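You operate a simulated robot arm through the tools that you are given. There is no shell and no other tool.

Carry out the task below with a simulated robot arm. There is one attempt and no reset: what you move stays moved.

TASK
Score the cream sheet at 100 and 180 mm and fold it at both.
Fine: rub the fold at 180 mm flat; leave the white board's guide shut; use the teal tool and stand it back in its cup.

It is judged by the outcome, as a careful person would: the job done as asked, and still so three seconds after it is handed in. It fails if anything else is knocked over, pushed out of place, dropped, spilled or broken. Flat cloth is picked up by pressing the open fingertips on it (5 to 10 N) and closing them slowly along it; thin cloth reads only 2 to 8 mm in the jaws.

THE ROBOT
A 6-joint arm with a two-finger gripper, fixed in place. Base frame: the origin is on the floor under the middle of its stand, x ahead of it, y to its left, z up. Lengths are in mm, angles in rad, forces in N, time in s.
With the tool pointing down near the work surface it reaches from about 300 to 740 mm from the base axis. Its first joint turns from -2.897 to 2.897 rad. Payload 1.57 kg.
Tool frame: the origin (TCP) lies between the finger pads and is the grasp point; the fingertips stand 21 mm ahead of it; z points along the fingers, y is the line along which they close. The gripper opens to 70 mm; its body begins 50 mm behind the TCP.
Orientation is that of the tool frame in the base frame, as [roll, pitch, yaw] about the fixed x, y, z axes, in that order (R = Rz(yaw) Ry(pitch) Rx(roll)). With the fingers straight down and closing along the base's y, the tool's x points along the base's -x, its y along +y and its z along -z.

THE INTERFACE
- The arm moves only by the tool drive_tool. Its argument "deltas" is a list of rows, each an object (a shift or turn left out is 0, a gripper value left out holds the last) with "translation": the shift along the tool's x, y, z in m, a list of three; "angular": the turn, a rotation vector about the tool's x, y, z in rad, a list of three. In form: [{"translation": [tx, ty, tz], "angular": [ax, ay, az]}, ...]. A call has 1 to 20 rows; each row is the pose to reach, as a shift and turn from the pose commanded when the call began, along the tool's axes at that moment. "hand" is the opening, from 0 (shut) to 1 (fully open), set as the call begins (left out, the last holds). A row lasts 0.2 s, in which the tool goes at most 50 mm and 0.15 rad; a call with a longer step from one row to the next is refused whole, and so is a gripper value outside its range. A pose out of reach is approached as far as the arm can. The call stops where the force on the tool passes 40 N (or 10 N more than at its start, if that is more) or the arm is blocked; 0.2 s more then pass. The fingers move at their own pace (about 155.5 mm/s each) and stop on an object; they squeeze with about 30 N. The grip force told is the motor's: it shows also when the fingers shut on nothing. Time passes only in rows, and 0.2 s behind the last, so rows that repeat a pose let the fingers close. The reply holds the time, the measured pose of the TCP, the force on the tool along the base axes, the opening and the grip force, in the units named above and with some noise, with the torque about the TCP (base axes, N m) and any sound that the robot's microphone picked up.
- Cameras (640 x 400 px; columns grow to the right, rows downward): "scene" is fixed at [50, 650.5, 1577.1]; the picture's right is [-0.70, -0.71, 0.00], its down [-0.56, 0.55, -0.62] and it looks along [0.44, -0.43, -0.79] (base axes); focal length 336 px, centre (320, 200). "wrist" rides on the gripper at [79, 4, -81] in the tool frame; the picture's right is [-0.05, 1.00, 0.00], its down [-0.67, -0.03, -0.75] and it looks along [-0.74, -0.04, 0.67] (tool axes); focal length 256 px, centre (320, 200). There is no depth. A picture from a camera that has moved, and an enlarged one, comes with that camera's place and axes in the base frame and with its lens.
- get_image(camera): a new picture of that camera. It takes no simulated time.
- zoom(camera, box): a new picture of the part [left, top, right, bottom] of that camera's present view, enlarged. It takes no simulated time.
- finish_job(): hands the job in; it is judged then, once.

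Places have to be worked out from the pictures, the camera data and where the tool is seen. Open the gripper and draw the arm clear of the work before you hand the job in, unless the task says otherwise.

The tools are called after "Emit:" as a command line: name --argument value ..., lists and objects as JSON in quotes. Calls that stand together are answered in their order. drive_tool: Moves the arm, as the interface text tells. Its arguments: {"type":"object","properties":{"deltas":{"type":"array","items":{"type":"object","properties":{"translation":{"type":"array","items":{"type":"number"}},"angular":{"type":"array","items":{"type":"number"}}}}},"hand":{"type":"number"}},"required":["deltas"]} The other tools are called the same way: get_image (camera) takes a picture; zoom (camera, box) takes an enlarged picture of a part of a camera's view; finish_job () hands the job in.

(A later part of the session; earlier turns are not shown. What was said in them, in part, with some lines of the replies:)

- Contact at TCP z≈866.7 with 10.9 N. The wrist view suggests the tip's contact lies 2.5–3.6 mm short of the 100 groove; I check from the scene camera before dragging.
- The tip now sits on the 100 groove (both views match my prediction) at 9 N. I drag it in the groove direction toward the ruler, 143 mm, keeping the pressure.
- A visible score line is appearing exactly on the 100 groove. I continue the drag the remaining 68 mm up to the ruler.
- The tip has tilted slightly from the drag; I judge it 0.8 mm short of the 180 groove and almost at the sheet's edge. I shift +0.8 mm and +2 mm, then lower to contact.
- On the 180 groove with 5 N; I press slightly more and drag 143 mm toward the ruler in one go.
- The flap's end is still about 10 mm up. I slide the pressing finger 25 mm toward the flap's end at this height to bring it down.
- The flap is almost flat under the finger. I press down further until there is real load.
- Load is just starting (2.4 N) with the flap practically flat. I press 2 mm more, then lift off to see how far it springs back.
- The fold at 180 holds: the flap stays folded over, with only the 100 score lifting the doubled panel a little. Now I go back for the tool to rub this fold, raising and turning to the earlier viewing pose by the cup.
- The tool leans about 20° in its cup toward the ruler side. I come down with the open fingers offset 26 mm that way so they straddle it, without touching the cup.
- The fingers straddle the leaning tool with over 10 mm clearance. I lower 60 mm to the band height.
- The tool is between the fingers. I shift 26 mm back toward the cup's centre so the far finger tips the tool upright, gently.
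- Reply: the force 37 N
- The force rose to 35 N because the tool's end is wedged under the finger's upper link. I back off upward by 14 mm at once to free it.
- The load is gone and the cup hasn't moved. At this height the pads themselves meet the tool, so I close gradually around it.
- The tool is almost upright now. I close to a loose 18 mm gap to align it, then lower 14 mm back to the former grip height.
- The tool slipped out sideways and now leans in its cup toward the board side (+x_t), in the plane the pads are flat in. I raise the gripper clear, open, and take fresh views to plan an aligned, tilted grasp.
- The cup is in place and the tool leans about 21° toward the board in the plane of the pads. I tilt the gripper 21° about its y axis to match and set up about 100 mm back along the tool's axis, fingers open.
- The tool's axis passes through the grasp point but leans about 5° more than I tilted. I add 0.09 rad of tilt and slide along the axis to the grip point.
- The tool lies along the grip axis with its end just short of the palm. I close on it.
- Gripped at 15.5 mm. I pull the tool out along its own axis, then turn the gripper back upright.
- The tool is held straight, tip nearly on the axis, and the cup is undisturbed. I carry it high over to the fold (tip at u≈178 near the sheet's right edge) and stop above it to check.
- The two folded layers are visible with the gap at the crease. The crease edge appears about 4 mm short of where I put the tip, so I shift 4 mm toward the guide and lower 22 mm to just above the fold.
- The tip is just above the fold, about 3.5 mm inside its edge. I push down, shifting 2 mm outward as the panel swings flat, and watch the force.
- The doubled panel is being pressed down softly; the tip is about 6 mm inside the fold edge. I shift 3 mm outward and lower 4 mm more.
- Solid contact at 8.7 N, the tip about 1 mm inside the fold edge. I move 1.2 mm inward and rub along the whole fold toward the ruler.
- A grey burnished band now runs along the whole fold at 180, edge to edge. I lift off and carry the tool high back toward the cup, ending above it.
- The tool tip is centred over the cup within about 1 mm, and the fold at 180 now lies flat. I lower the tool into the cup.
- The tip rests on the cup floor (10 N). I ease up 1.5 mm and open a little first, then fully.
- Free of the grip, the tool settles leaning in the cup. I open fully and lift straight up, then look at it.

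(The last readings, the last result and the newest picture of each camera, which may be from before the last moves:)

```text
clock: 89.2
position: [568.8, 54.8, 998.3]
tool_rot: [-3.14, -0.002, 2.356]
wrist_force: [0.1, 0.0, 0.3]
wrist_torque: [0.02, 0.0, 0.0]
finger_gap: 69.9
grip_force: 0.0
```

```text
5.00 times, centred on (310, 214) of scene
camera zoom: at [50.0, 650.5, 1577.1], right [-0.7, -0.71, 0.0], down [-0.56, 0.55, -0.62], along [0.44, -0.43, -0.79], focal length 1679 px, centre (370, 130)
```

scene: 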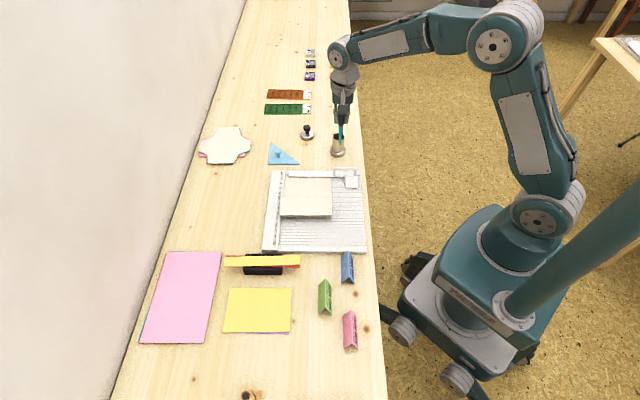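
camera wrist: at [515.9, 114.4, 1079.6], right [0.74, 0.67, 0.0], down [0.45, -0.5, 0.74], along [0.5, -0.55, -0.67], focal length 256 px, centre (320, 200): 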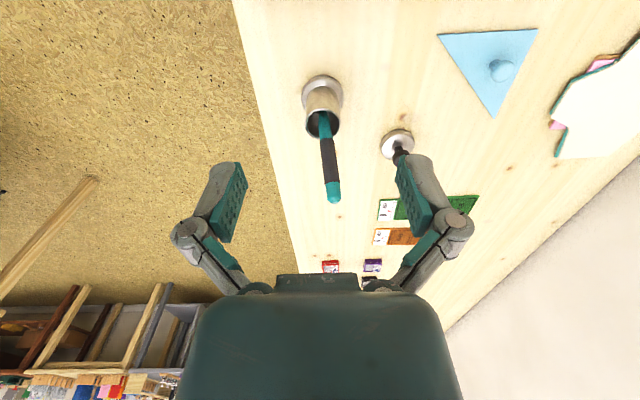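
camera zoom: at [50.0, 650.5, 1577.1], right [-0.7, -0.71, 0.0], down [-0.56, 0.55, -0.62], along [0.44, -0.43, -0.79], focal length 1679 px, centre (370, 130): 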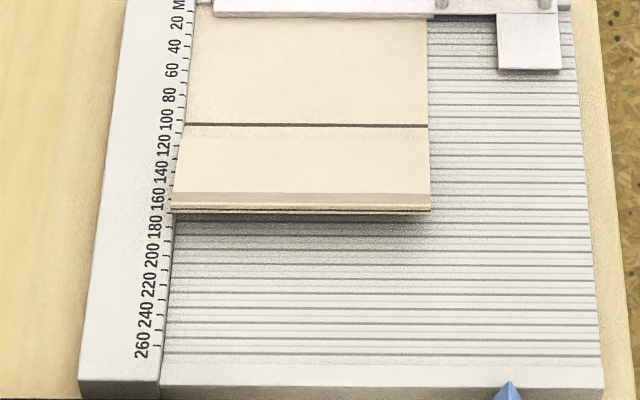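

The tool stands in its cup and the cup hasn't moved. Now for the fold at 100: I go above the doubled panel (its edge at about u 178, z 780), turned so the fingers open along u.

Emit:
drive_tool --deltas '[{"translation": [0.0182, 0.0089, 0], "angular": [0, 0, -0.1428]}, {"translation": [0.0364, 0.0179, 0], "angular": [0, 0, -0.2856]}, {"translation": [0.0547, 0.0268, 0], "angular": [0, 0, -0.4284]}, {"translation": [0.0729, 0.0357, 0.005], "angular": [0, 0, -0.5712]}, {"translation": [0.0911, 0.0447, 0.01], "angular": [0, 0, -0.714]}, {"translation": [0.1093, 0.0536, 0.018], "angular": [0, 0, -0.8568]}, {"translation": [0.1275, 0.0626, 0.026], "angular": [0, 0, -0.9996]}, {"translation": [0.1457, 0.0715, 0.034], "angular": [0, 0, -1.1424]}, {"translation": [0.164, 0.0804, 0.042], "angular": [0, 0, -1.2852]}, {"translation": [0.1822, 0.0894, 0.05], "angular": [0, 0, -1.428]}, {"translation": [0.2004, 0.0983, 0.06], "angular": [0, 0, -1.5708]}, {"translation": [0.2004, 0.0983, 0.09], "angular": [0, 0, -1.5708]}, {"translation": [0.2004, 0.0983, 0.09], "angular": [0, 0, -1.5708]}]'

Emit:
get_image --camera "wrist"

Emit:
zoom --camera "scene" --box '[260, 174, 360, 254]'

```text
clock: 92.0
position: [498.5, 265.8, 909.0]
tool_rot: [3.138, -0.003, -2.356]
wrist_force: [0.1, 0.4, 0.1]
wrist_torque: [0.02, 0.01, 0.01]
finger_gap: 70.2
grip_force: 0.0
```

```text
taken
camera wrist: at [439.2, 213.2, 989.6], right [-0.67, 0.74, 0.0], down [0.5, 0.45, 0.74], along [0.55, 0.5, -0.67], focal length 256 px, centre (320, 200)
```

wrist: 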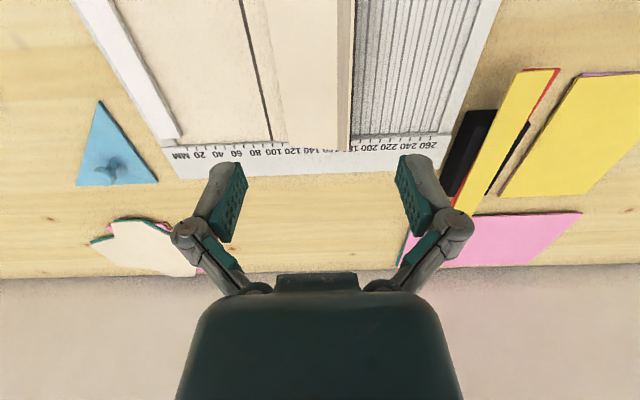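

```text
5.00 times, centred on (310, 214) of scene
camera zoom: at [50.0, 650.5, 1577.1], right [-0.7, -0.71, 0.0], down [-0.56, 0.55, -0.62], along [0.44, -0.43, -0.79], focal length 1679 px, centre (370, 130)
```

zoom: 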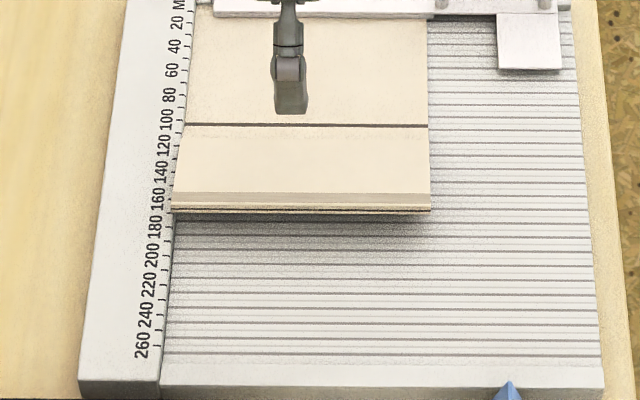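

The doubled edge is at u≈178 and the outer finger's inner face will be at u≈187. I lower until the fingertips are just above the panel near the hinge.

Emit:
drive_tool --deltas '[{"translation": [0, 0.001, 0.04]}, {"translation": [0, 0.001, 0.08]}, {"translation": [0, 0.001, 0.1]}, {"translation": [0, 0.001, 0.11]}, {"translation": [0, 0.001, 0.114]}, {"translation": [0, 0.001, 0.114]}]'

Emit:
get_image --camera "wrist"

Emit:
zoom --camera "scene" --box '[260, 174, 360, 254]'

```text
clock: 93.4
position: [497.7, 266.7, 794.8]
tool_rot: [3.141, -0.003, -2.357]
wrist_force: [-0.6, 0.1, -0.3]
wrist_torque: [-0.04, -0.01, -0.02]
finger_gap: 69.8
grip_force: 0.1
```

```text
taken
camera wrist: at [437.7, 214.0, 876.1], right [-0.67, 0.74, 0.0], down [0.5, 0.45, 0.74], along [0.55, 0.5, -0.67], focal length 256 px, centre (320, 200)
```

wrist: 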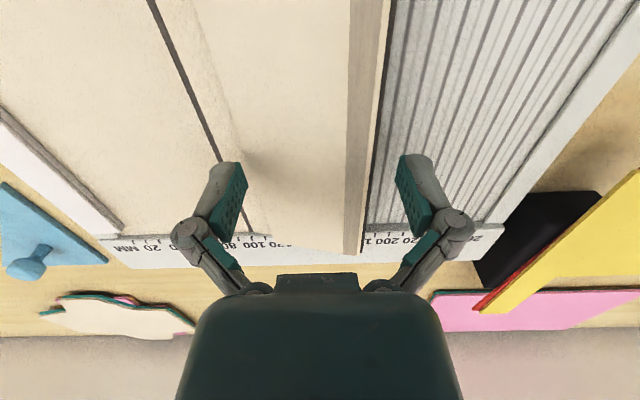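

```text
5.00 times, centred on (310, 214) of scene
camera zoom: at [50.0, 650.5, 1577.1], right [-0.7, -0.71, 0.0], down [-0.56, 0.55, -0.62], along [0.44, -0.43, -0.79], focal length 1679 px, centre (370, 130)
```

zoom: 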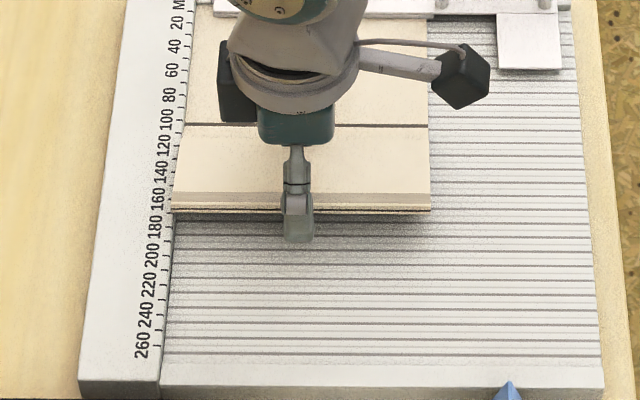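

The outer finger is just past the doubled edge. I lower 3 mm more and push 14 mm toward the guide to catch the edge.

Emit:
drive_tool --deltas '[{"translation": [0, 0, 0.003]}, {"translation": [0, -0.004, 0.003]}, {"translation": [0, -0.009, 0.003]}, {"translation": [0, -0.014, 0.003]}, {"translation": [0, -0.014, 0.003]}]'

Emit:
get_image --camera "wrist"

Emit:
zoom --camera "scene" --box '[260, 174, 360, 254]'

```text
clock: 94.6
position: [506.0, 257.6, 791.3]
tool_rot: [3.139, -0.001, -2.355]
wrist_force: [-7.2, 7.7, 2.2]
wrist_torque: [0.11, 0.14, 0.04]
finger_gap: 70.3
grip_force: 0.1
```

```text
taken
camera wrist: at [446.6, 205.1, 872.7], right [-0.67, 0.74, 0.0], down [0.5, 0.45, 0.74], along [0.55, 0.5, -0.67], focal length 256 px, centre (320, 200)
```

wrist: 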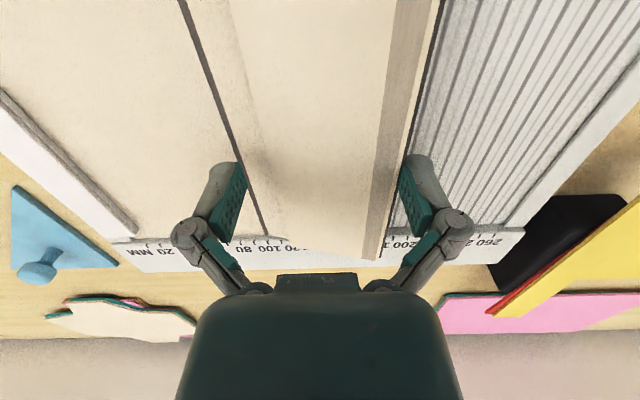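

```text
5.00 times, centred on (310, 214) of scene
camera zoom: at [50.0, 650.5, 1577.1], right [-0.7, -0.71, 0.0], down [-0.56, 0.55, -0.62], along [0.44, -0.43, -0.79], focal length 1679 px, centre (370, 130)
```

zoom: 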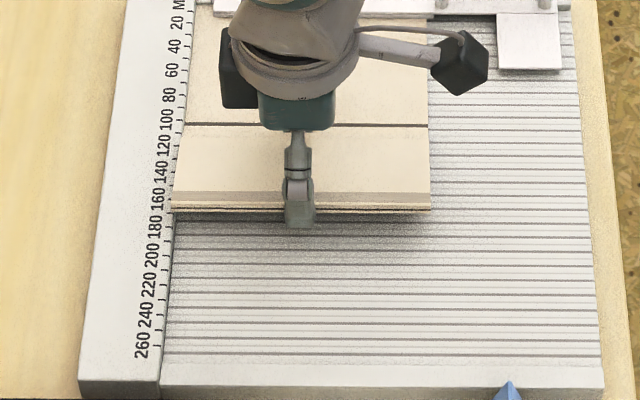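

The edge jams against the finger (10 N back), since at this shallow angle friction holds it. I use that friction: I move the finger up along the arc about the 100 line, keeping a slight inward push, to lift the panel.

Emit:
drive_tool --deltas '[{"translation": [0, -0.0005, -0.003]}, {"translation": [0, -0.0015, -0.006]}, {"translation": [0, -0.003, -0.0095]}, {"translation": [0, -0.0055, -0.0155]}, {"translation": [0, -0.0095, -0.022]}, {"translation": [0, -0.013, -0.028]}, {"translation": [0, -0.0176, -0.0334]}, {"translation": [0, -0.0176, -0.0334]}]'

Emit:
get_image --camera "wrist"

Emit:
zoom --camera "scene" --box '[260, 174, 360, 254]'

```text
clock: 96.4
position: [519.1, 244.5, 827.3]
tool_rot: [3.14, 0.002, -2.357]
wrist_force: [-12.3, 12.2, 14.7]
wrist_torque: [0.47, 0.46, 0.0]
finger_gap: 70.2
grip_force: 0.3
```

```text
taken
camera wrist: at [459.7, 191.8, 907.2], right [-0.67, 0.74, 0.0], down [0.5, 0.45, 0.74], along [0.55, 0.5, -0.67], focal length 256 px, centre (320, 200)
```

wrist: 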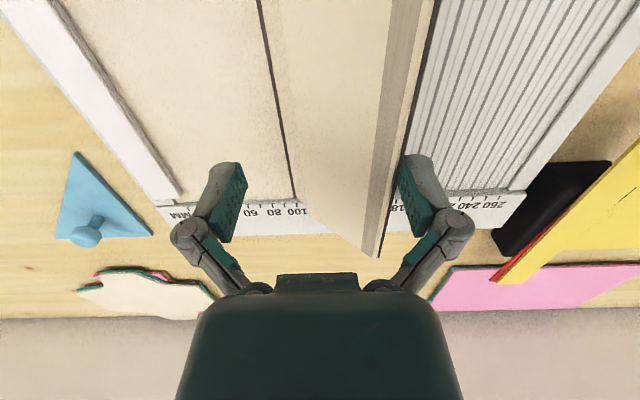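

```text
5.00 times, centred on (310, 214) of scene
camera zoom: at [50.0, 650.5, 1577.1], right [-0.7, -0.71, 0.0], down [-0.56, 0.55, -0.62], along [0.44, -0.43, -0.79], focal length 1679 px, centre (370, 130)
```

zoom: 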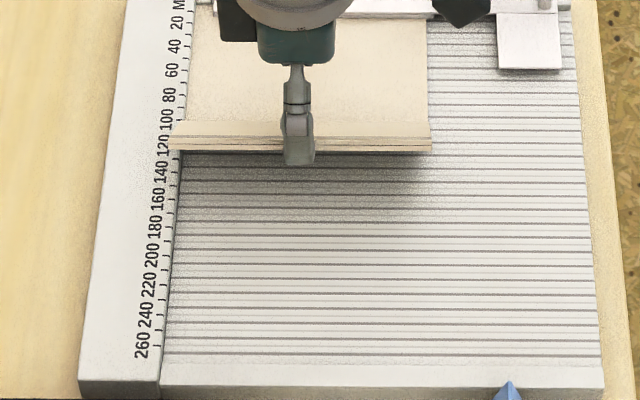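

The panel lifted with the finger to about 43°, though with some compression along it. I continue along the arc, easing outward first, to raise it toward vertical.

Emit:
drive_tool --deltas '[{"translation": [0, 0.001, -0.002]}, {"translation": [0, -0.003, -0.006]}, {"translation": [0, -0.009, -0.009]}, {"translation": [0, -0.015, -0.012]}, {"translation": [0, -0.021, -0.014]}, {"translation": [0, -0.027, -0.015]}, {"translation": [0, -0.027, -0.015]}]'

Emit:
get_image --camera "wrist"

Emit:
zoom --camera "scene" --box '[260, 144, 380, 234]'

```text
clock: 97.8
position: [537.1, 227.4, 845.2]
tool_rot: [3.141, 0.004, -2.355]
wrist_force: [-9.8, 2.1, 18.2]
wrist_torque: [0.49, 0.5, 0.23]
finger_gap: 70.2
grip_force: 0.2
stopped in row 6: the force on the tool passed its limit at 42 N (the readings are from after the stop); the commanded pose is now the measured one
```

```text
taken
camera wrist: at [476.9, 174.7, 924.5], right [-0.67, 0.74, 0.0], down [0.49, 0.44, 0.75], along [0.55, 0.5, -0.66], focal length 256 px, centre (320, 200)
```

wrist: 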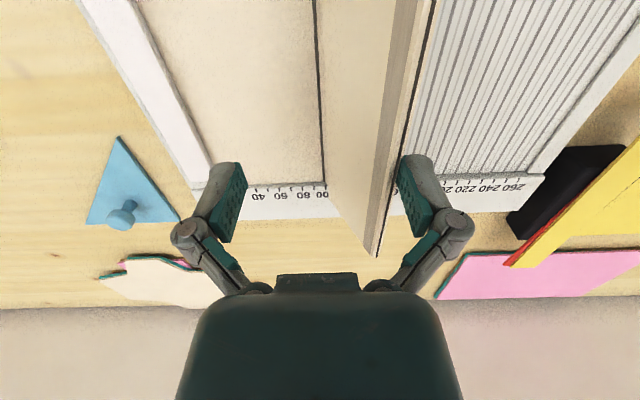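

```text
4.44 times, centred on (320, 189) of scene
camera zoom: at [50.0, 650.5, 1577.1], right [-0.7, -0.71, 0.0], down [-0.56, 0.55, -0.62], along [0.44, -0.43, -0.79], focal length 1492 px, centre (320, 249)
```

zoom: 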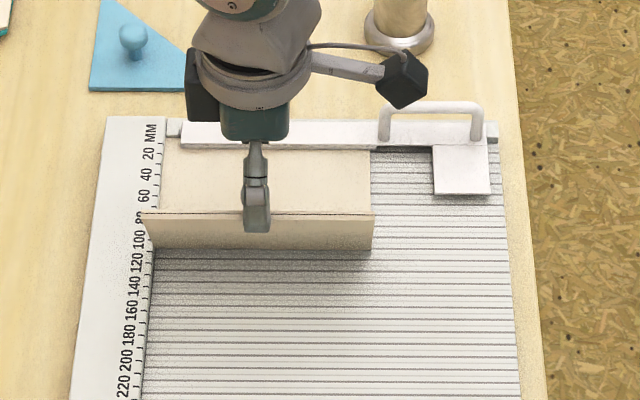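

The friction contact built up compression (42 N stop). The panel stands at about 65°. I relax outward along the panel and then follow the true arc past vertical.

Emit:
drive_tool --deltas '[{"translation": [0, 0.0006, -0.0012]}, {"translation": [0, 0.0006, -0.002]}, {"translation": [0, -0.003, -0.0035]}, {"translation": [0, -0.0075, -0.005]}, {"translation": [0, -0.0125, -0.0062]}, {"translation": [0, -0.0125, -0.0062]}]'

Emit:
get_image --camera "wrist"

Emit:
zoom --camera "scene" --box '[260, 144, 380, 234]'

```text
clock: 99.2
position: [545.2, 219.8, 848.8]
tool_rot: [3.14, 0.003, -2.356]
wrist_force: [0.7, 1.1, 0.9]
wrist_torque: [0.02, 0.01, 0.0]
finger_gap: 69.9
grip_force: 0.0
```

```text
taken
camera wrist: at [486.6, 165.8, 928.2], right [-0.67, 0.74, 0.0], down [0.5, 0.44, 0.75], along [0.55, 0.5, -0.67], focal length 256 px, centre (320, 200)
```

wrist: 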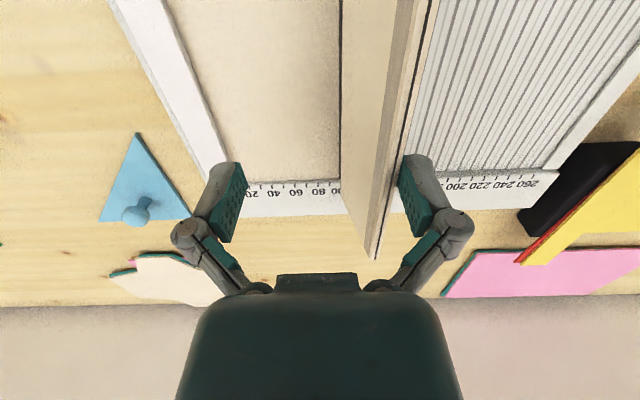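

```text
4.44 times, centred on (320, 189) of scene
camera zoom: at [50.0, 650.5, 1577.1], right [-0.7, -0.71, 0.0], down [-0.56, 0.55, -0.62], along [0.44, -0.43, -0.79], focal length 1492 px, centre (320, 249)
```

zoom: 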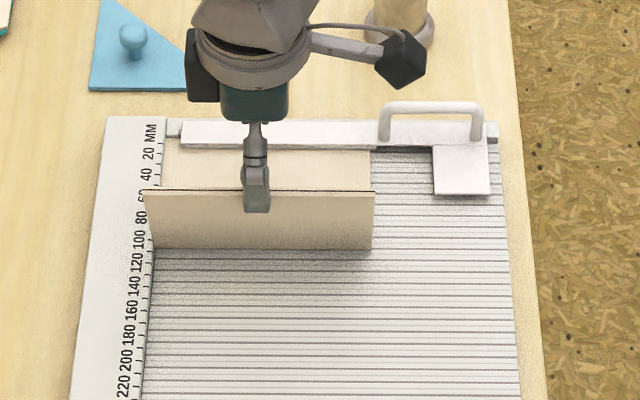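

No load now and the panel is at about 75°. I carry on past vertical along the arc.

Emit:
drive_tool --deltas '[{"translation": [0, -0.006, -0.0015]}, {"translation": [0, -0.012, -0.0025]}, {"translation": [0, -0.018, -0.0028]}, {"translation": [0, -0.024, -0.0028]}, {"translation": [0, -0.03, -0.0025]}, {"translation": [0, -0.03, -0.0025]}]'

Emit:
get_image --camera "wrist"

Emit:
zoom --camera "scene" --box '[260, 144, 380, 234]'

```text
clock: 100.6
position: [567.2, 197.3, 850.3]
tool_rot: [3.141, 0.003, -2.356]
wrist_force: [-0.2, 0.2, 0.3]
wrist_torque: [0.0, -0.02, -0.03]
finger_gap: 70.1
grip_force: 0.0
```

```text
taken
camera wrist: at [507.3, 144.8, 931.2], right [-0.67, 0.74, 0.0], down [0.5, 0.44, 0.75], along [0.55, 0.5, -0.67], focal length 256 px, centre (320, 200)
```

wrist: 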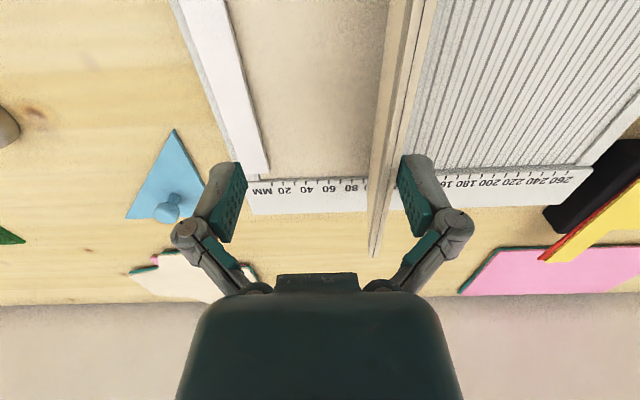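

```text
4.44 times, centred on (320, 189) of scene
camera zoom: at [50.0, 650.5, 1577.1], right [-0.7, -0.71, 0.0], down [-0.56, 0.55, -0.62], along [0.44, -0.43, -0.79], focal length 1492 px, centre (320, 249)
```

zoom: 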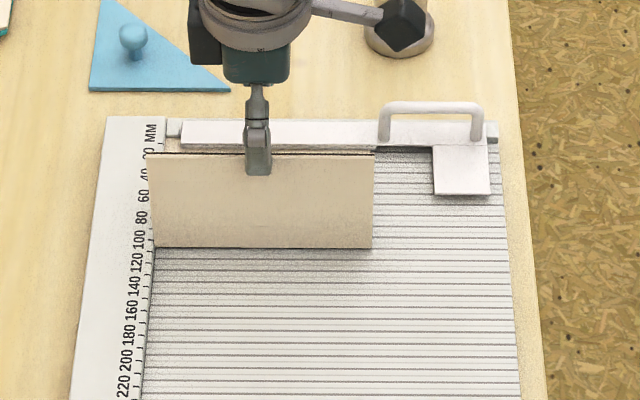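

The doubled panel is just past vertical with no load. I push on over and down with the outer finger in steps.

Emit:
drive_tool --deltas '[{"translation": [0, -0.005, 0.003]}, {"translation": [0, -0.008, 0.008]}, {"translation": [0, -0.01, 0.014]}, {"translation": [0, -0.012, 0.02]}, {"translation": [0, -0.0135, 0.026]}, {"translation": [0, -0.015, 0.032]}, {"translation": [0, -0.015, 0.032]}]'

Emit:
get_image --camera "wrist"

Emit:
zoom --camera "scene" --box '[260, 144, 380, 234]'

```text
clock: 102.2
position: [577.1, 187.7, 818.3]
tool_rot: [3.14, 0.001, -2.357]
wrist_force: [-1.4, -0.5, 0.6]
wrist_torque: [-0.01, -0.01, -0.05]
finger_gap: 69.8
grip_force: 0.0
```

```text
taken
camera wrist: at [518.0, 134.3, 899.5], right [-0.67, 0.74, 0.0], down [0.5, 0.44, 0.75], along [0.55, 0.5, -0.67], focal length 256 px, centre (320, 200)
```

wrist: 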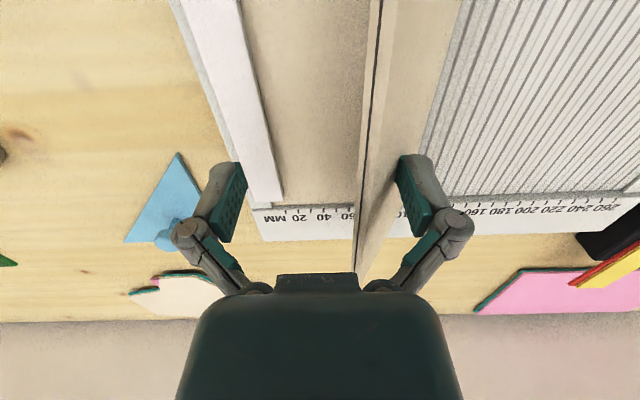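

```text
4.44 times, centred on (320, 189) of scene
camera zoom: at [50.0, 650.5, 1577.1], right [-0.7, -0.71, 0.0], down [-0.56, 0.55, -0.62], along [0.44, -0.43, -0.79], focal length 1492 px, centre (320, 249)
```

zoom: 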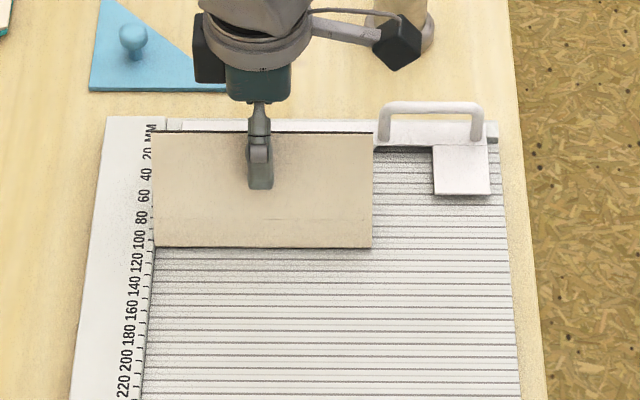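

It leans over at about 120°. I go down another 18 mm, keeping the inner finger clearly above the guide bar.

Emit:
drive_tool --deltas '[{"translation": [0, -0.002, 0.005]}, {"translation": [0, -0.003, 0.01]}, {"translation": [0, -0.004, 0.014]}, {"translation": [0, -0.005, 0.018]}, {"translation": [0, -0.005, 0.018]}]'

Emit:
get_image --camera "wrist"

Emit:
zoom --camera "scene" --box '[260, 144, 380, 234]'

```text
clock: 103.4
position: [581.4, 183.7, 800.7]
tool_rot: [3.14, 0.002, -2.358]
wrist_force: [-0.4, -0.4, -0.2]
wrist_torque: [0.01, 0.01, 0.01]
finger_gap: 70.1
grip_force: 0.1
```

```text
taken
camera wrist: at [521.8, 130.6, 881.1], right [-0.67, 0.74, 0.0], down [0.5, 0.44, 0.75], along [0.55, 0.5, -0.67], focal length 256 px, centre (320, 200)
```

wrist: 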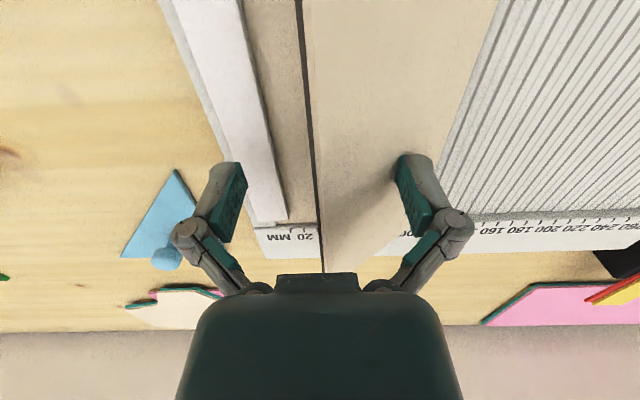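

```text
4.44 times, centred on (320, 189) of scene
camera zoom: at [50.0, 650.5, 1577.1], right [-0.7, -0.71, 0.0], down [-0.56, 0.55, -0.62], along [0.44, -0.43, -0.79], focal length 1492 px, centre (320, 249)
```

zoom: 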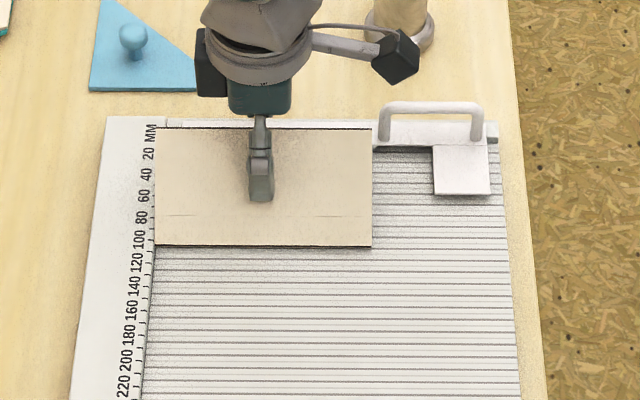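

The panel leans to about 140°. I slide the pressing finger toward the panel's free edge at the same height, which pushes it further down; the other finger passes well above the guide bar and ends up beyond the board.

Emit:
drive_tool --deltas '[{"translation": [0, -0.005, 0]}, {"translation": [0, -0.01, 0]}, {"translation": [0, -0.015, 0]}, {"translation": [0, -0.02, 0]}, {"translation": [0, -0.026, 0]}, {"translation": [0, -0.026, 0]}]'

Emit:
get_image --camera "wrist"

Emit:
zoom --camera "scene" --box '[260, 144, 380, 234]'

```text
clock: 104.8
position: [599.3, 164.0, 800.6]
tool_rot: [3.138, 0.001, -2.356]
wrist_force: [-0.2, -0.5, -0.2]
wrist_torque: [0.02, 0.02, 0.0]
finger_gap: 70.0
grip_force: 0.0
```

```text
taken
camera wrist: at [539.6, 112.0, 880.8], right [-0.67, 0.74, 0.0], down [0.5, 0.44, 0.75], along [0.55, 0.5, -0.67], focal length 256 px, centre (320, 200)
```

wrist: 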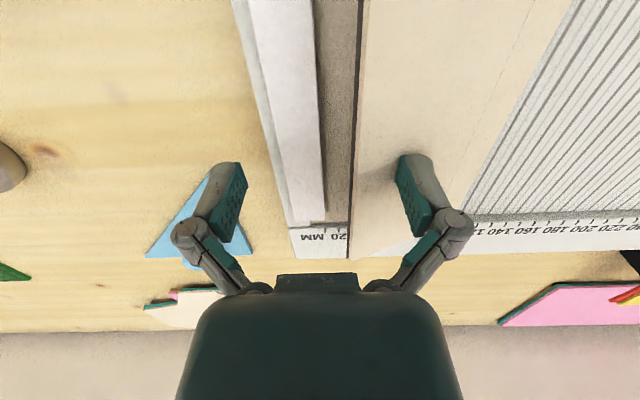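

```text
4.44 times, centred on (320, 189) of scene
camera zoom: at [50.0, 650.5, 1577.1], right [-0.7, -0.71, 0.0], down [-0.56, 0.55, -0.62], along [0.44, -0.43, -0.79], focal length 1492 px, centre (320, 249)
```

zoom: 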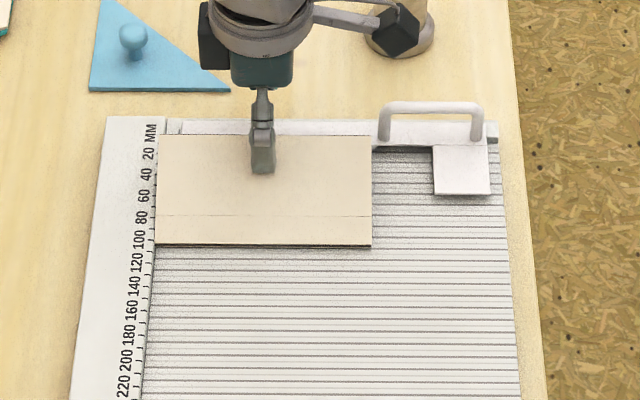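

The panel is down to about 160°. The free finger is beyond the board, clear of the blue triangle. I lower in steps to press the fold flat.

Emit:
drive_tool --deltas '[{"translation": [0, 0, 0.004]}, {"translation": [0, 0, 0.008]}, {"translation": [0, 0, 0.012]}, {"translation": [0, 0, 0.015]}, {"translation": [0, 0, 0.015]}]'

Emit:
get_image --camera "wrist"

Emit:
zoom --camera "scene" --box '[260, 144, 380, 234]'

```text
clock: 106.0
position: [600.9, 164.9, 785.4]
tool_rot: [3.139, 0.002, -2.356]
wrist_force: [0.1, 0.0, 0.0]
wrist_torque: [0.0, 0.02, -0.03]
finger_gap: 70.1
grip_force: 0.0
```

```text
taken
camera wrist: at [539.9, 112.2, 865.8], right [-0.67, 0.74, 0.0], down [0.5, 0.44, 0.75], along [0.55, 0.5, -0.67], focal length 256 px, centre (320, 200)
```

wrist: 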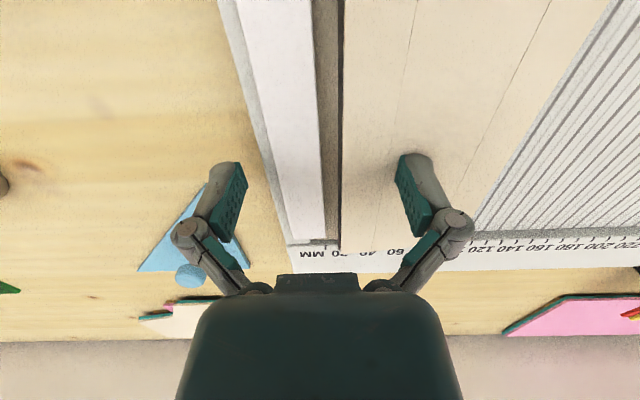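

```text
4.44 times, centred on (320, 189) of scene
camera zoom: at [50.0, 650.5, 1577.1], right [-0.7, -0.71, 0.0], down [-0.56, 0.55, -0.62], along [0.44, -0.43, -0.79], focal length 1492 px, centre (320, 249)
```

zoom: 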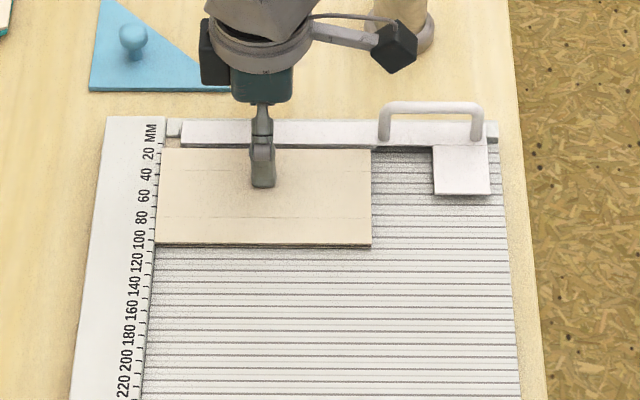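

Almost flat. I press down a few mm more until there is a clear load.

Emit:
drive_tool --deltas '[{"translation": [0, 0, 0.002]}, {"translation": [0, 0, 0.004]}, {"translation": [0, 0, 0.005]}, {"translation": [0, 0, 0.005]}]'

Emit:
zoom --camera "scene" --box '[260, 144, 380, 234]'

```text
clock: 107.0
position: [599.4, 164.1, 780.9]
tool_rot: [3.142, 0.002, -2.356]
wrist_force: [-2.2, 0.6, 7.5]
wrist_torque: [0.19, 0.21, 0.07]
finger_gap: 70.1
grip_force: 0.1
```

```text
4.44 times, centred on (320, 189) of scene
camera zoom: at [50.0, 650.5, 1577.1], right [-0.7, -0.71, 0.0], down [-0.56, 0.55, -0.62], along [0.44, -0.43, -0.79], focal length 1492 px, centre (320, 249)
```

zoom: 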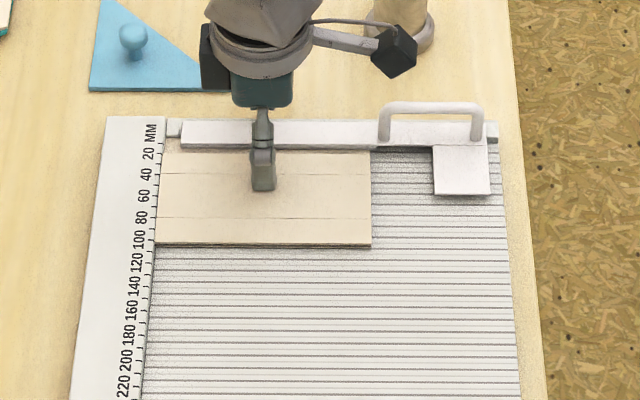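

Pressed flat at 7.5 N. I press slightly more for a moment, then lift straight off and see how it stays.

Emit:
drive_tool --deltas '[{"translation": [0, 0, 0.001]}, {"translation": [0, 0, 0.001]}, {"translation": [0, 0, 0.001]}]'

Emit:
drive_tool --deltas '[{"translation": [0, 0, -0.005]}, {"translation": [0, 0, -0.015]}, {"translation": [0, 0, -0.04]}, {"translation": [0, 0, -0.08]}, {"translation": [0, 0.03, -0.12]}, {"translation": [0, 0.03, -0.12]}]'

Emit:
get_image --camera "wrist"

Emit:
zoom --camera "scene" --box '[260, 144, 380, 234]'

```text
clock: 107.8
position: [598.6, 165.8, 779.5]
tool_rot: [3.139, 0.002, -2.356]
wrist_force: [-5.2, 2.4, 14.0]
wrist_torque: [0.38, 0.43, 0.09]
finger_gap: 70.3
grip_force: 0.0
```

```text
clock: 109.2
position: [578.9, 185.7, 898.9]
tool_rot: [3.14, 0.003, -2.356]
wrist_force: [-0.4, 0.2, 0.2]
wrist_torque: [-0.02, 0.03, 0.0]
finger_gap: 70.1
grip_force: 0.1
```

```text
taken
camera wrist: at [519.3, 132.8, 979.8], right [-0.67, 0.74, 0.0], down [0.5, 0.44, 0.75], along [0.55, 0.5, -0.67], focal length 256 px, centre (320, 200)
```

wrist: 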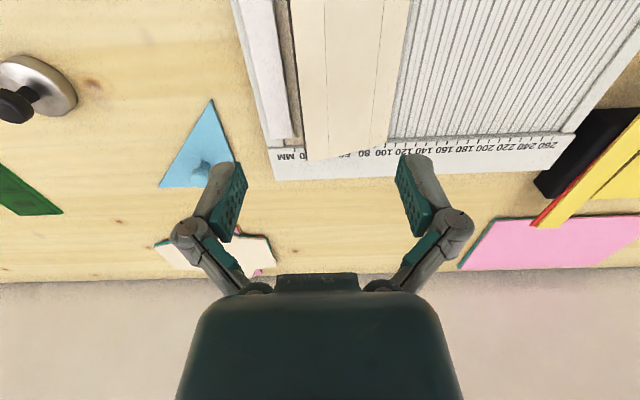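

```text
4.44 times, centred on (320, 189) of scene
camera zoom: at [50.0, 650.5, 1577.1], right [-0.7, -0.71, 0.0], down [-0.56, 0.55, -0.62], along [0.44, -0.43, -0.79], focal length 1492 px, centre (320, 249)
```

zoom: 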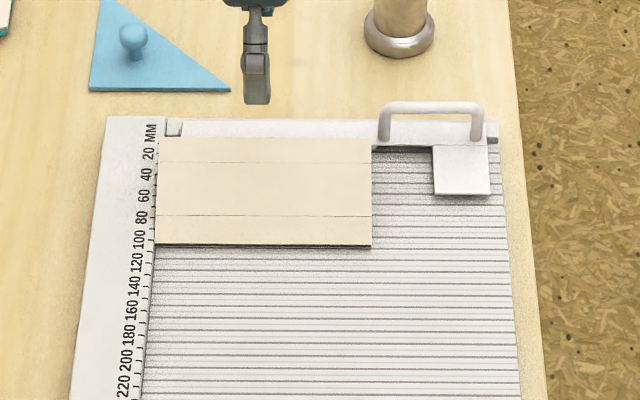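

After release the sheet stays folded in three: 180 flat inside, the 100 fold holding at roughly 165–170°. I draw the arm up and away, then inspect everything.

Emit:
drive_tool --deltas '[{"translation": [0, 0, -0.045]}, {"translation": [0, 0, -0.09]}, {"translation": [0.03, -0.002, -0.125]}, {"translation": [0.065, -0.004, -0.155]}, {"translation": [0.105, -0.006, -0.18]}, {"translation": [0.145, -0.008, -0.2]}, {"translation": [0.185, -0.011, -0.215]}, {"translation": [0.2255, -0.0134, -0.225]}, {"translation": [0.2255, -0.0134, -0.225]}]' --hand 1

Emit:
get_image --camera "scene"

Emit:
zoom --camera "scene" --box '[260, 154, 370, 234]'

Emit:
zoom --camera "scene" --box '[280, 90, 380, 170]'

Emit:
zoom --camera "scene" --box '[130, 230, 390, 400]'

```text
clock: 111.2
position: [428.8, 15.7, 1123.9]
tool_rot: [3.14, 0.0, -2.356]
wrist_force: [-0.5, 0.4, -0.7]
wrist_torque: [0.0, -0.04, 0.01]
finger_gap: 69.9
grip_force: 0.0
```

```text
taken
```

scene: 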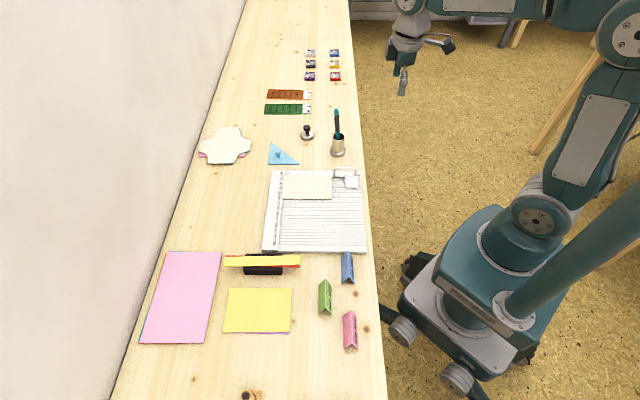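

```text
5.00 times, centred on (315, 194) of scene
camera zoom: at [50.0, 650.5, 1577.1], right [-0.7, -0.71, 0.0], down [-0.56, 0.55, -0.62], along [0.44, -0.43, -0.79], focal length 1679 px, centre (345, 230)
```

zoom: 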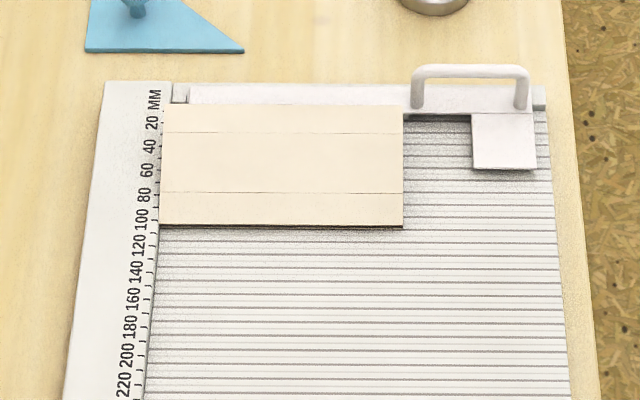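

```text
5.00 times, centred on (330, 130) of scene
camera zoom: at [50.0, 650.5, 1577.1], right [-0.7, -0.71, 0.0], down [-0.56, 0.55, -0.62], along [0.44, -0.43, -0.79], focal length 1679 px, centre (270, 550)
```

zoom: 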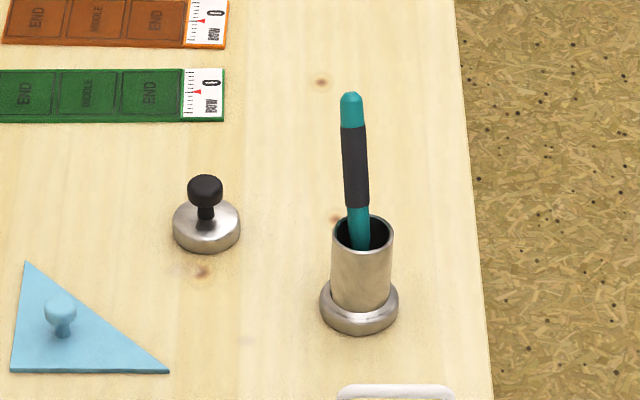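

```text
2.35 times, centred on (260, 315) of scene
camera zoom: at [50.0, 650.5, 1577.1], right [-0.7, -0.71, 0.0], down [-0.56, 0.55, -0.62], along [0.44, -0.43, -0.79], focal length 790 px, centre (461, -71)
```

zoom: 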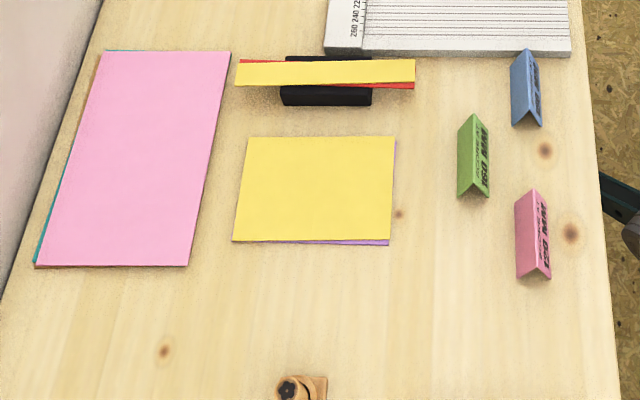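

Everything else is in its place: cup and tool, tent cards, stacks, guide shut. I check the folded packet once more from the wrist camera before handing in.

Emit:
get_image --camera "wrist"

Emit:
zoom --camera "scene" --box '[274, 166, 344, 206]'

```text
taken
camera wrist: at [368.8, -37.1, 1205.0], right [-0.67, 0.74, 0.0], down [0.5, 0.44, 0.75], along [0.55, 0.5, -0.67], focal length 256 px, centre (320, 200)
```

wrist: 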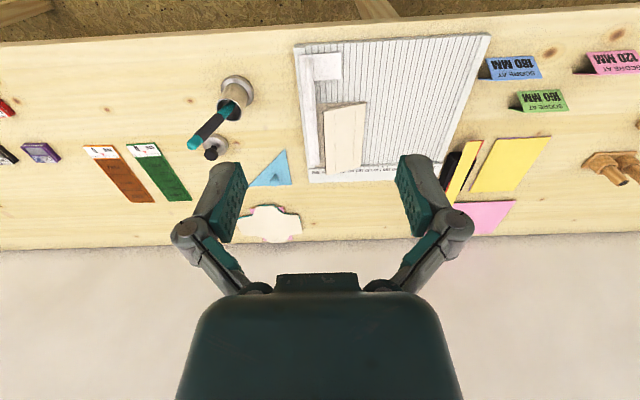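

```text
9.14 times, centred on (309, 186) of scene
camera zoom: at [50.0, 650.5, 1577.1], right [-0.7, -0.71, 0.0], down [-0.56, 0.55, -0.62], along [0.44, -0.43, -0.79], focal length 3070 px, centre (421, 328)
```

zoom: 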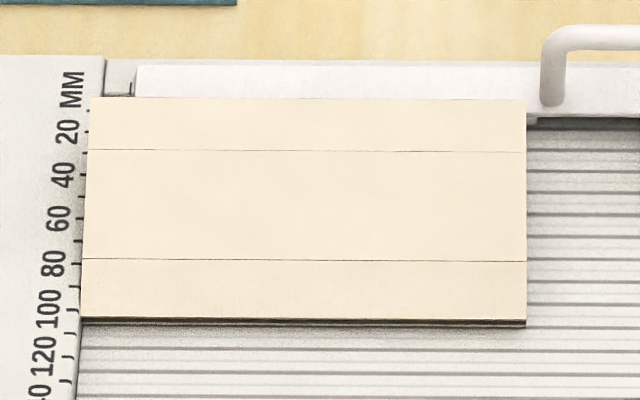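

The packet looks right from above; one zoom along its near edge to confirm the layers, before handing in.

Emit:
zoom --camera "wrist" --box '[295, 40, 415, 190]'

Emit:
zoom --camera "wrist" --box '[310, 90, 380, 135]'

Emit:
zoom --camera "wrist" --box '[170, 60, 270, 170]'

```text
2.67 times, centred on (355, 115) of wrist
camera zoom: at [368.8, -37.1, 1205.0], right [-0.67, 0.74, 0.0], down [0.5, 0.44, 0.75], along [0.55, 0.5, -0.67], focal length 683 px, centre (227, 427)
```

zoom: 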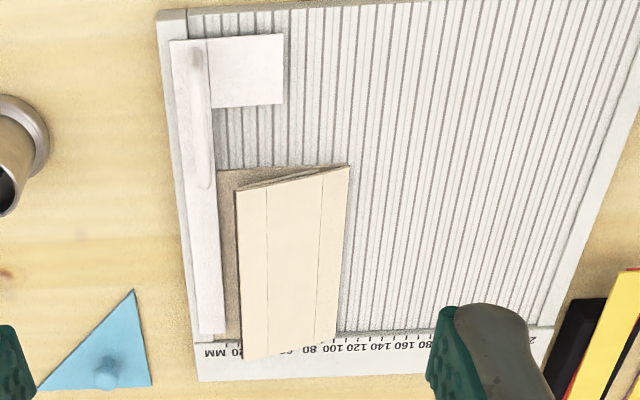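

```text
8.89 times, centred on (345, 112) of wrist
camera zoom: at [368.8, -37.1, 1205.0], right [-0.67, 0.74, 0.0], down [0.5, 0.44, 0.75], along [0.55, 0.5, -0.67], focal length 2276 px, centre (98, 978)
```

zoom: 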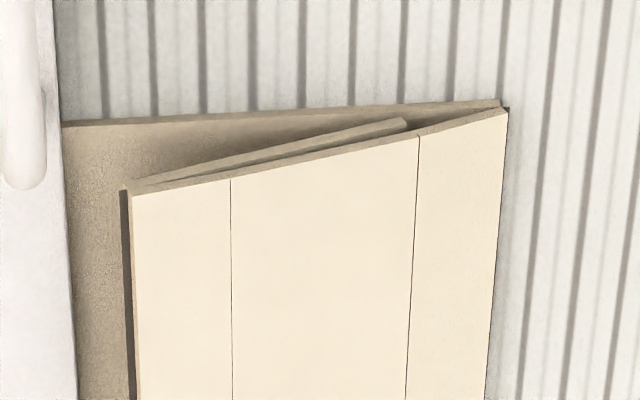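

```text
3.64 times, centred on (220, 115) of wrist
camera zoom: at [368.8, -37.1, 1205.0], right [-0.67, 0.74, 0.0], down [0.5, 0.44, 0.75], along [0.55, 0.5, -0.67], focal length 931 px, centre (684, 509)
```

zoom: 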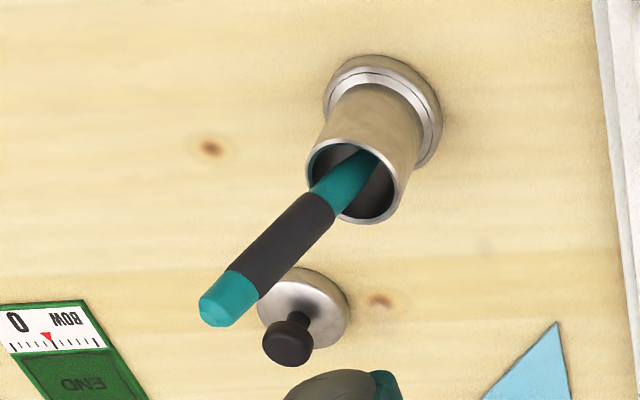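

The side view shows the three layers: the 180 fold lies flat (about 175°), while the 100 fold springs open around 20°. I'll give the 100 fold one firm press with closed fingertips right beside its crease so it sets better, first moving above it.

Emit:
drive_tool --deltas '[{"translation": [-0.045, 0.0114, 0]}, {"translation": [-0.09, 0.0228, 0]}, {"translation": [-0.135, 0.0342, 0]}, {"translation": [-0.18, 0.0456, 0]}, {"translation": [-0.2248, 0.057, 0]}, {"translation": [-0.2248, 0.057, 0.048]}, {"translation": [-0.2248, 0.057, 0.096]}, {"translation": [-0.2248, 0.057, 0.144]}, {"translation": [-0.2248, 0.057, 0.192]}, {"translation": [-0.2248, 0.057, 0.24]}, {"translation": [-0.2248, 0.057, 0.284]}, {"translation": [-0.2248, 0.057, 0.304]}, {"translation": [-0.2248, 0.057, 0.304]}]' --hand 0

Emit:
get_image --camera "wrist"

Emit:
zoom --camera "scene" --box '[260, 144, 380, 234]'

```text
clock: 114.0
position: [545.7, 215.5, 820.8]
tool_rot: [3.141, 0.003, -2.356]
wrist_force: [0.5, 0.4, 0.4]
wrist_torque: [-0.01, -0.02, -0.03]
finger_gap: 0.2
grip_force: 28.8
```

```text
taken
camera wrist: at [487.2, 162.6, 901.0], right [-0.67, 0.74, 0.0], down [0.5, 0.44, 0.75], along [0.55, 0.5, -0.67], focal length 256 px, centre (320, 200)
```

wrist: 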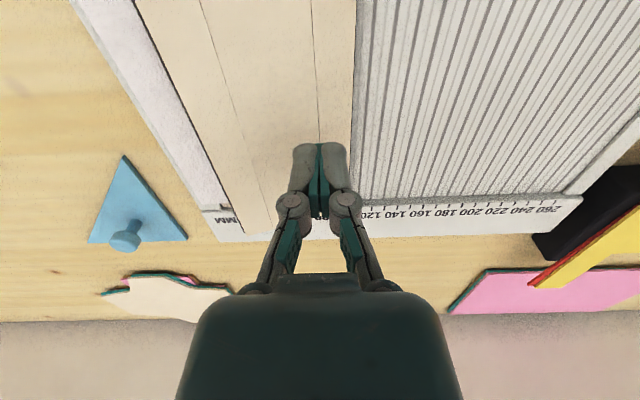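

```text
4.44 times, centred on (320, 189) of scene
camera zoom: at [50.0, 650.5, 1577.1], right [-0.7, -0.71, 0.0], down [-0.56, 0.55, -0.62], along [0.44, -0.43, -0.79], focal length 1492 px, centre (320, 249)
```

zoom: 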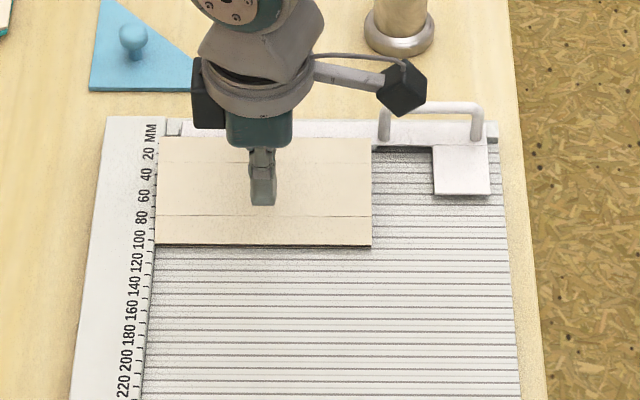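

Closed fingertips are above u≈84. I lower in steps and press to about 10–15 N.

Emit:
drive_tool --deltas '[{"translation": [0, 0, 0.01]}, {"translation": [0, 0, 0.02]}, {"translation": [0, 0, 0.026]}, {"translation": [0, 0, 0.03]}, {"translation": [0, 0, 0.033]}, {"translation": [0, 0, 0.033]}]'

Emit:
zoom --camera "scene" --box '[260, 144, 380, 234]'

```text
clock: 115.4
position: [547.9, 215.7, 790.8]
tool_rot: [3.14, 0.005, -2.357]
wrist_force: [-3.7, -2.5, 27.2]
wrist_torque: [-0.09, 0.07, -0.01]
finger_gap: 5.8
grip_force: 28.9
```

```text
4.44 times, centred on (320, 189) of scene
camera zoom: at [50.0, 650.5, 1577.1], right [-0.7, -0.71, 0.0], down [-0.56, 0.55, -0.62], along [0.44, -0.43, -0.79], focal length 1492 px, centre (320, 249)
```

zoom: 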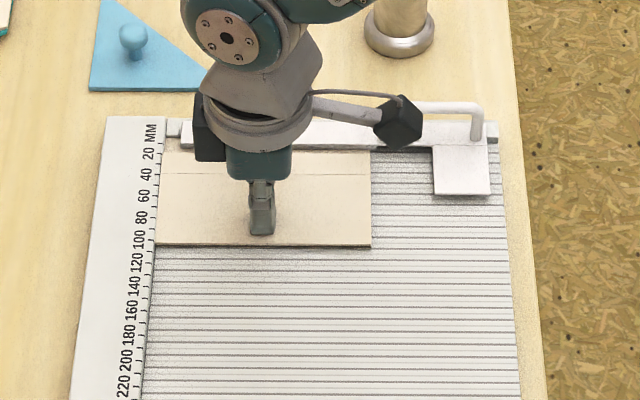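

It is pressed hard (27 N, fingertips spread slightly). I ease up 3 mm and check that nothing is pinched.

Emit:
drive_tool --deltas '[{"translation": [0, 0, -0.002]}, {"translation": [0, 0, -0.005]}, {"translation": [0, 0, -0.005]}]'

Emit:
zoom --camera "scene" --box '[260, 144, 380, 234]'

Emit:
get_image --camera "wrist"

```text
clock: 116.2
position: [546.1, 218.0, 791.4]
tool_rot: [3.139, 0.0, -2.356]
wrist_force: [0.4, 0.3, 2.7]
wrist_torque: [-0.01, -0.02, 0.01]
finger_gap: 0.0
grip_force: 28.3
```

```text
4.44 times, centred on (320, 189) of scene
camera zoom: at [50.0, 650.5, 1577.1], right [-0.7, -0.71, 0.0], down [-0.56, 0.55, -0.62], along [0.44, -0.43, -0.79], focal length 1492 px, centre (320, 249)
```

zoom: 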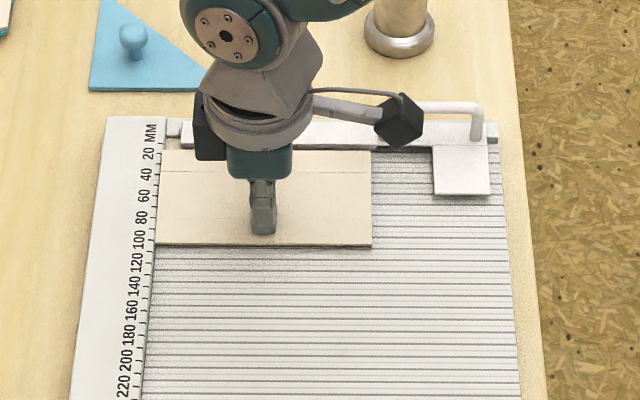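

```text
taken
camera wrist: at [486.7, 164.0, 872.5], right [-0.67, 0.74, 0.0], down [0.5, 0.45, 0.74], along [0.55, 0.5, -0.67], focal length 256 px, centre (320, 200)
```

wrist: 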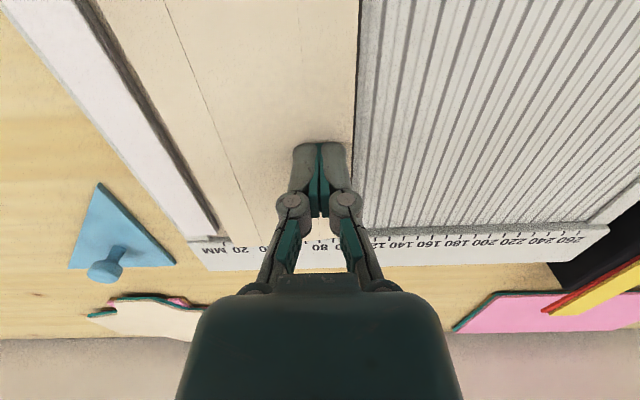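

The gap is back to 0, so nothing is pinched. I lift straight up and withdraw to the starting region, opening the gripper once clear.

Emit:
drive_tool --deltas '[{"translation": [0, 0, -0.01]}, {"translation": [0, 0, -0.04]}, {"translation": [0, 0, -0.085]}, {"translation": [0, 0, -0.13]}, {"translation": [0, 0, -0.175]}, {"translation": [0.03, -0.008, -0.21]}, {"translation": [0.065, -0.017, -0.24]}, {"translation": [0.1, -0.026, -0.265]}, {"translation": [0.14, -0.036, -0.285]}, {"translation": [0.18, -0.046, -0.305]}, {"translation": [0.2248, -0.057, -0.32]}, {"translation": [0.2248, -0.057, -0.33]}]'

Emit:
drive_tool --deltas '[{"translation": [0, 0, 0]}, {"translation": [0, 0, 0]}, {"translation": [0, 0, 0]}]' --hand 1

Emit:
zoom --camera "wrist" --box '[310, 90, 380, 135]'

Emit:
get_image --camera "scene"

Emit:
zoom --camera "scene" --box '[260, 154, 370, 234]'

```text
clock: 118.8
position: [429.1, 14.8, 1122.0]
tool_rot: [3.141, 0.002, -2.357]
wrist_force: [0.4, -0.6, 0.2]
wrist_torque: [0.0, 0.03, -0.01]
finger_gap: 0.0
grip_force: 28.2
```

```text
clock: 119.6
position: [429.5, 16.8, 1122.8]
tool_rot: [3.14, 0.003, -2.357]
wrist_force: [-0.4, -0.4, -0.3]
wrist_torque: [0.02, 0.0, 0.03]
finger_gap: 70.0
grip_force: 0.1
```

```text
8.89 times, centred on (345, 112) of wrist
camera zoom: at [370.0, -36.7, 1202.3], right [-0.67, 0.74, 0.0], down [0.5, 0.44, 0.75], along [0.55, 0.5, -0.67], focal length 2276 px, centre (98, 978)
```

zoom: 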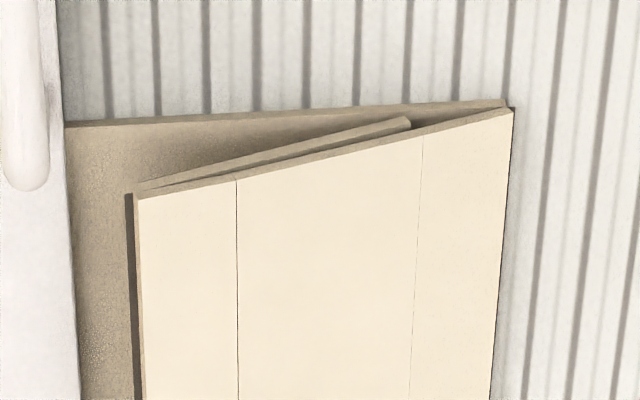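

```text
taken
```

scene: 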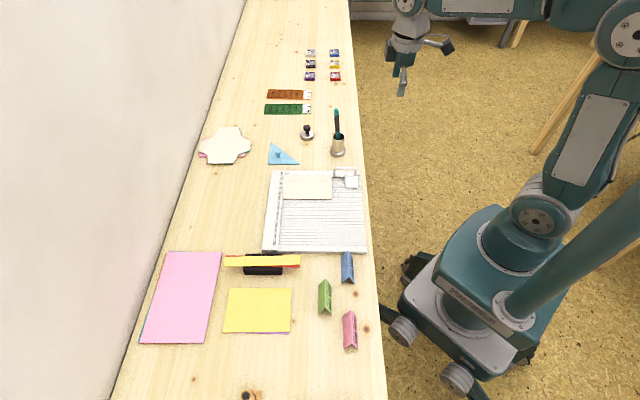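

```text
5.00 times, centred on (315, 194) of scene
camera zoom: at [50.0, 650.5, 1577.1], right [-0.7, -0.71, 0.0], down [-0.56, 0.55, -0.62], along [0.44, -0.43, -0.79], focal length 1679 px, centre (345, 230)
```

zoom: 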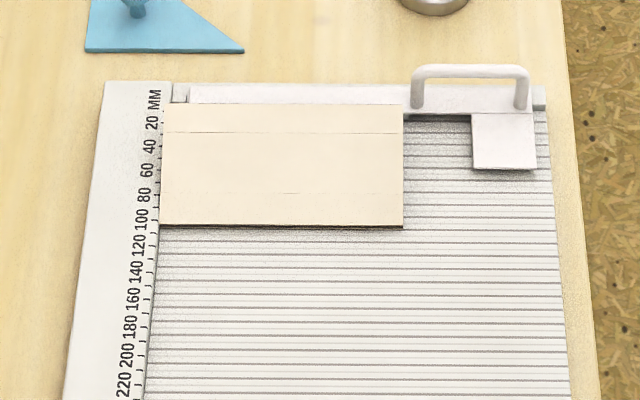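

The result is unchanged and stable: both folds hold, the 180 fold is rubbed flat with its band visible earlier, and the guide is shut. The teal tool stands in its cup, nothing else has moved, and the arm is clear with the gripper open. I hand the job in.

Emit:
finish_job

```text
The job is handed in.
```

The cream sheet is scored at 100 and 180 mm and folded at both. I have handed the job in; the verdict is not back yet.

- **Fold at 180 mm:** it is rubbed along its full length with the teal tool and lies nearly flat, at about 175° in the side view.
- **Fold at 100 mm:** it holds, but springs open to about 160°. I pressed it a second time beside the crease and it settled at the same angle. I did not rub it, because you asked for that only at 180 mm.
- **Teal tool:** it is back in its cup, leaning against the rim rather than standing straight as it did at the start. While I was regrasping it for the rubbing, it wedged under a finger at about 35 N and then slipped sideways in the cup. The cup did not shift.
- **Everything else:** the guide stayed shut, and the pictures show nothing else moved or knocked over. The gripper is open and the arm is clear of the work.
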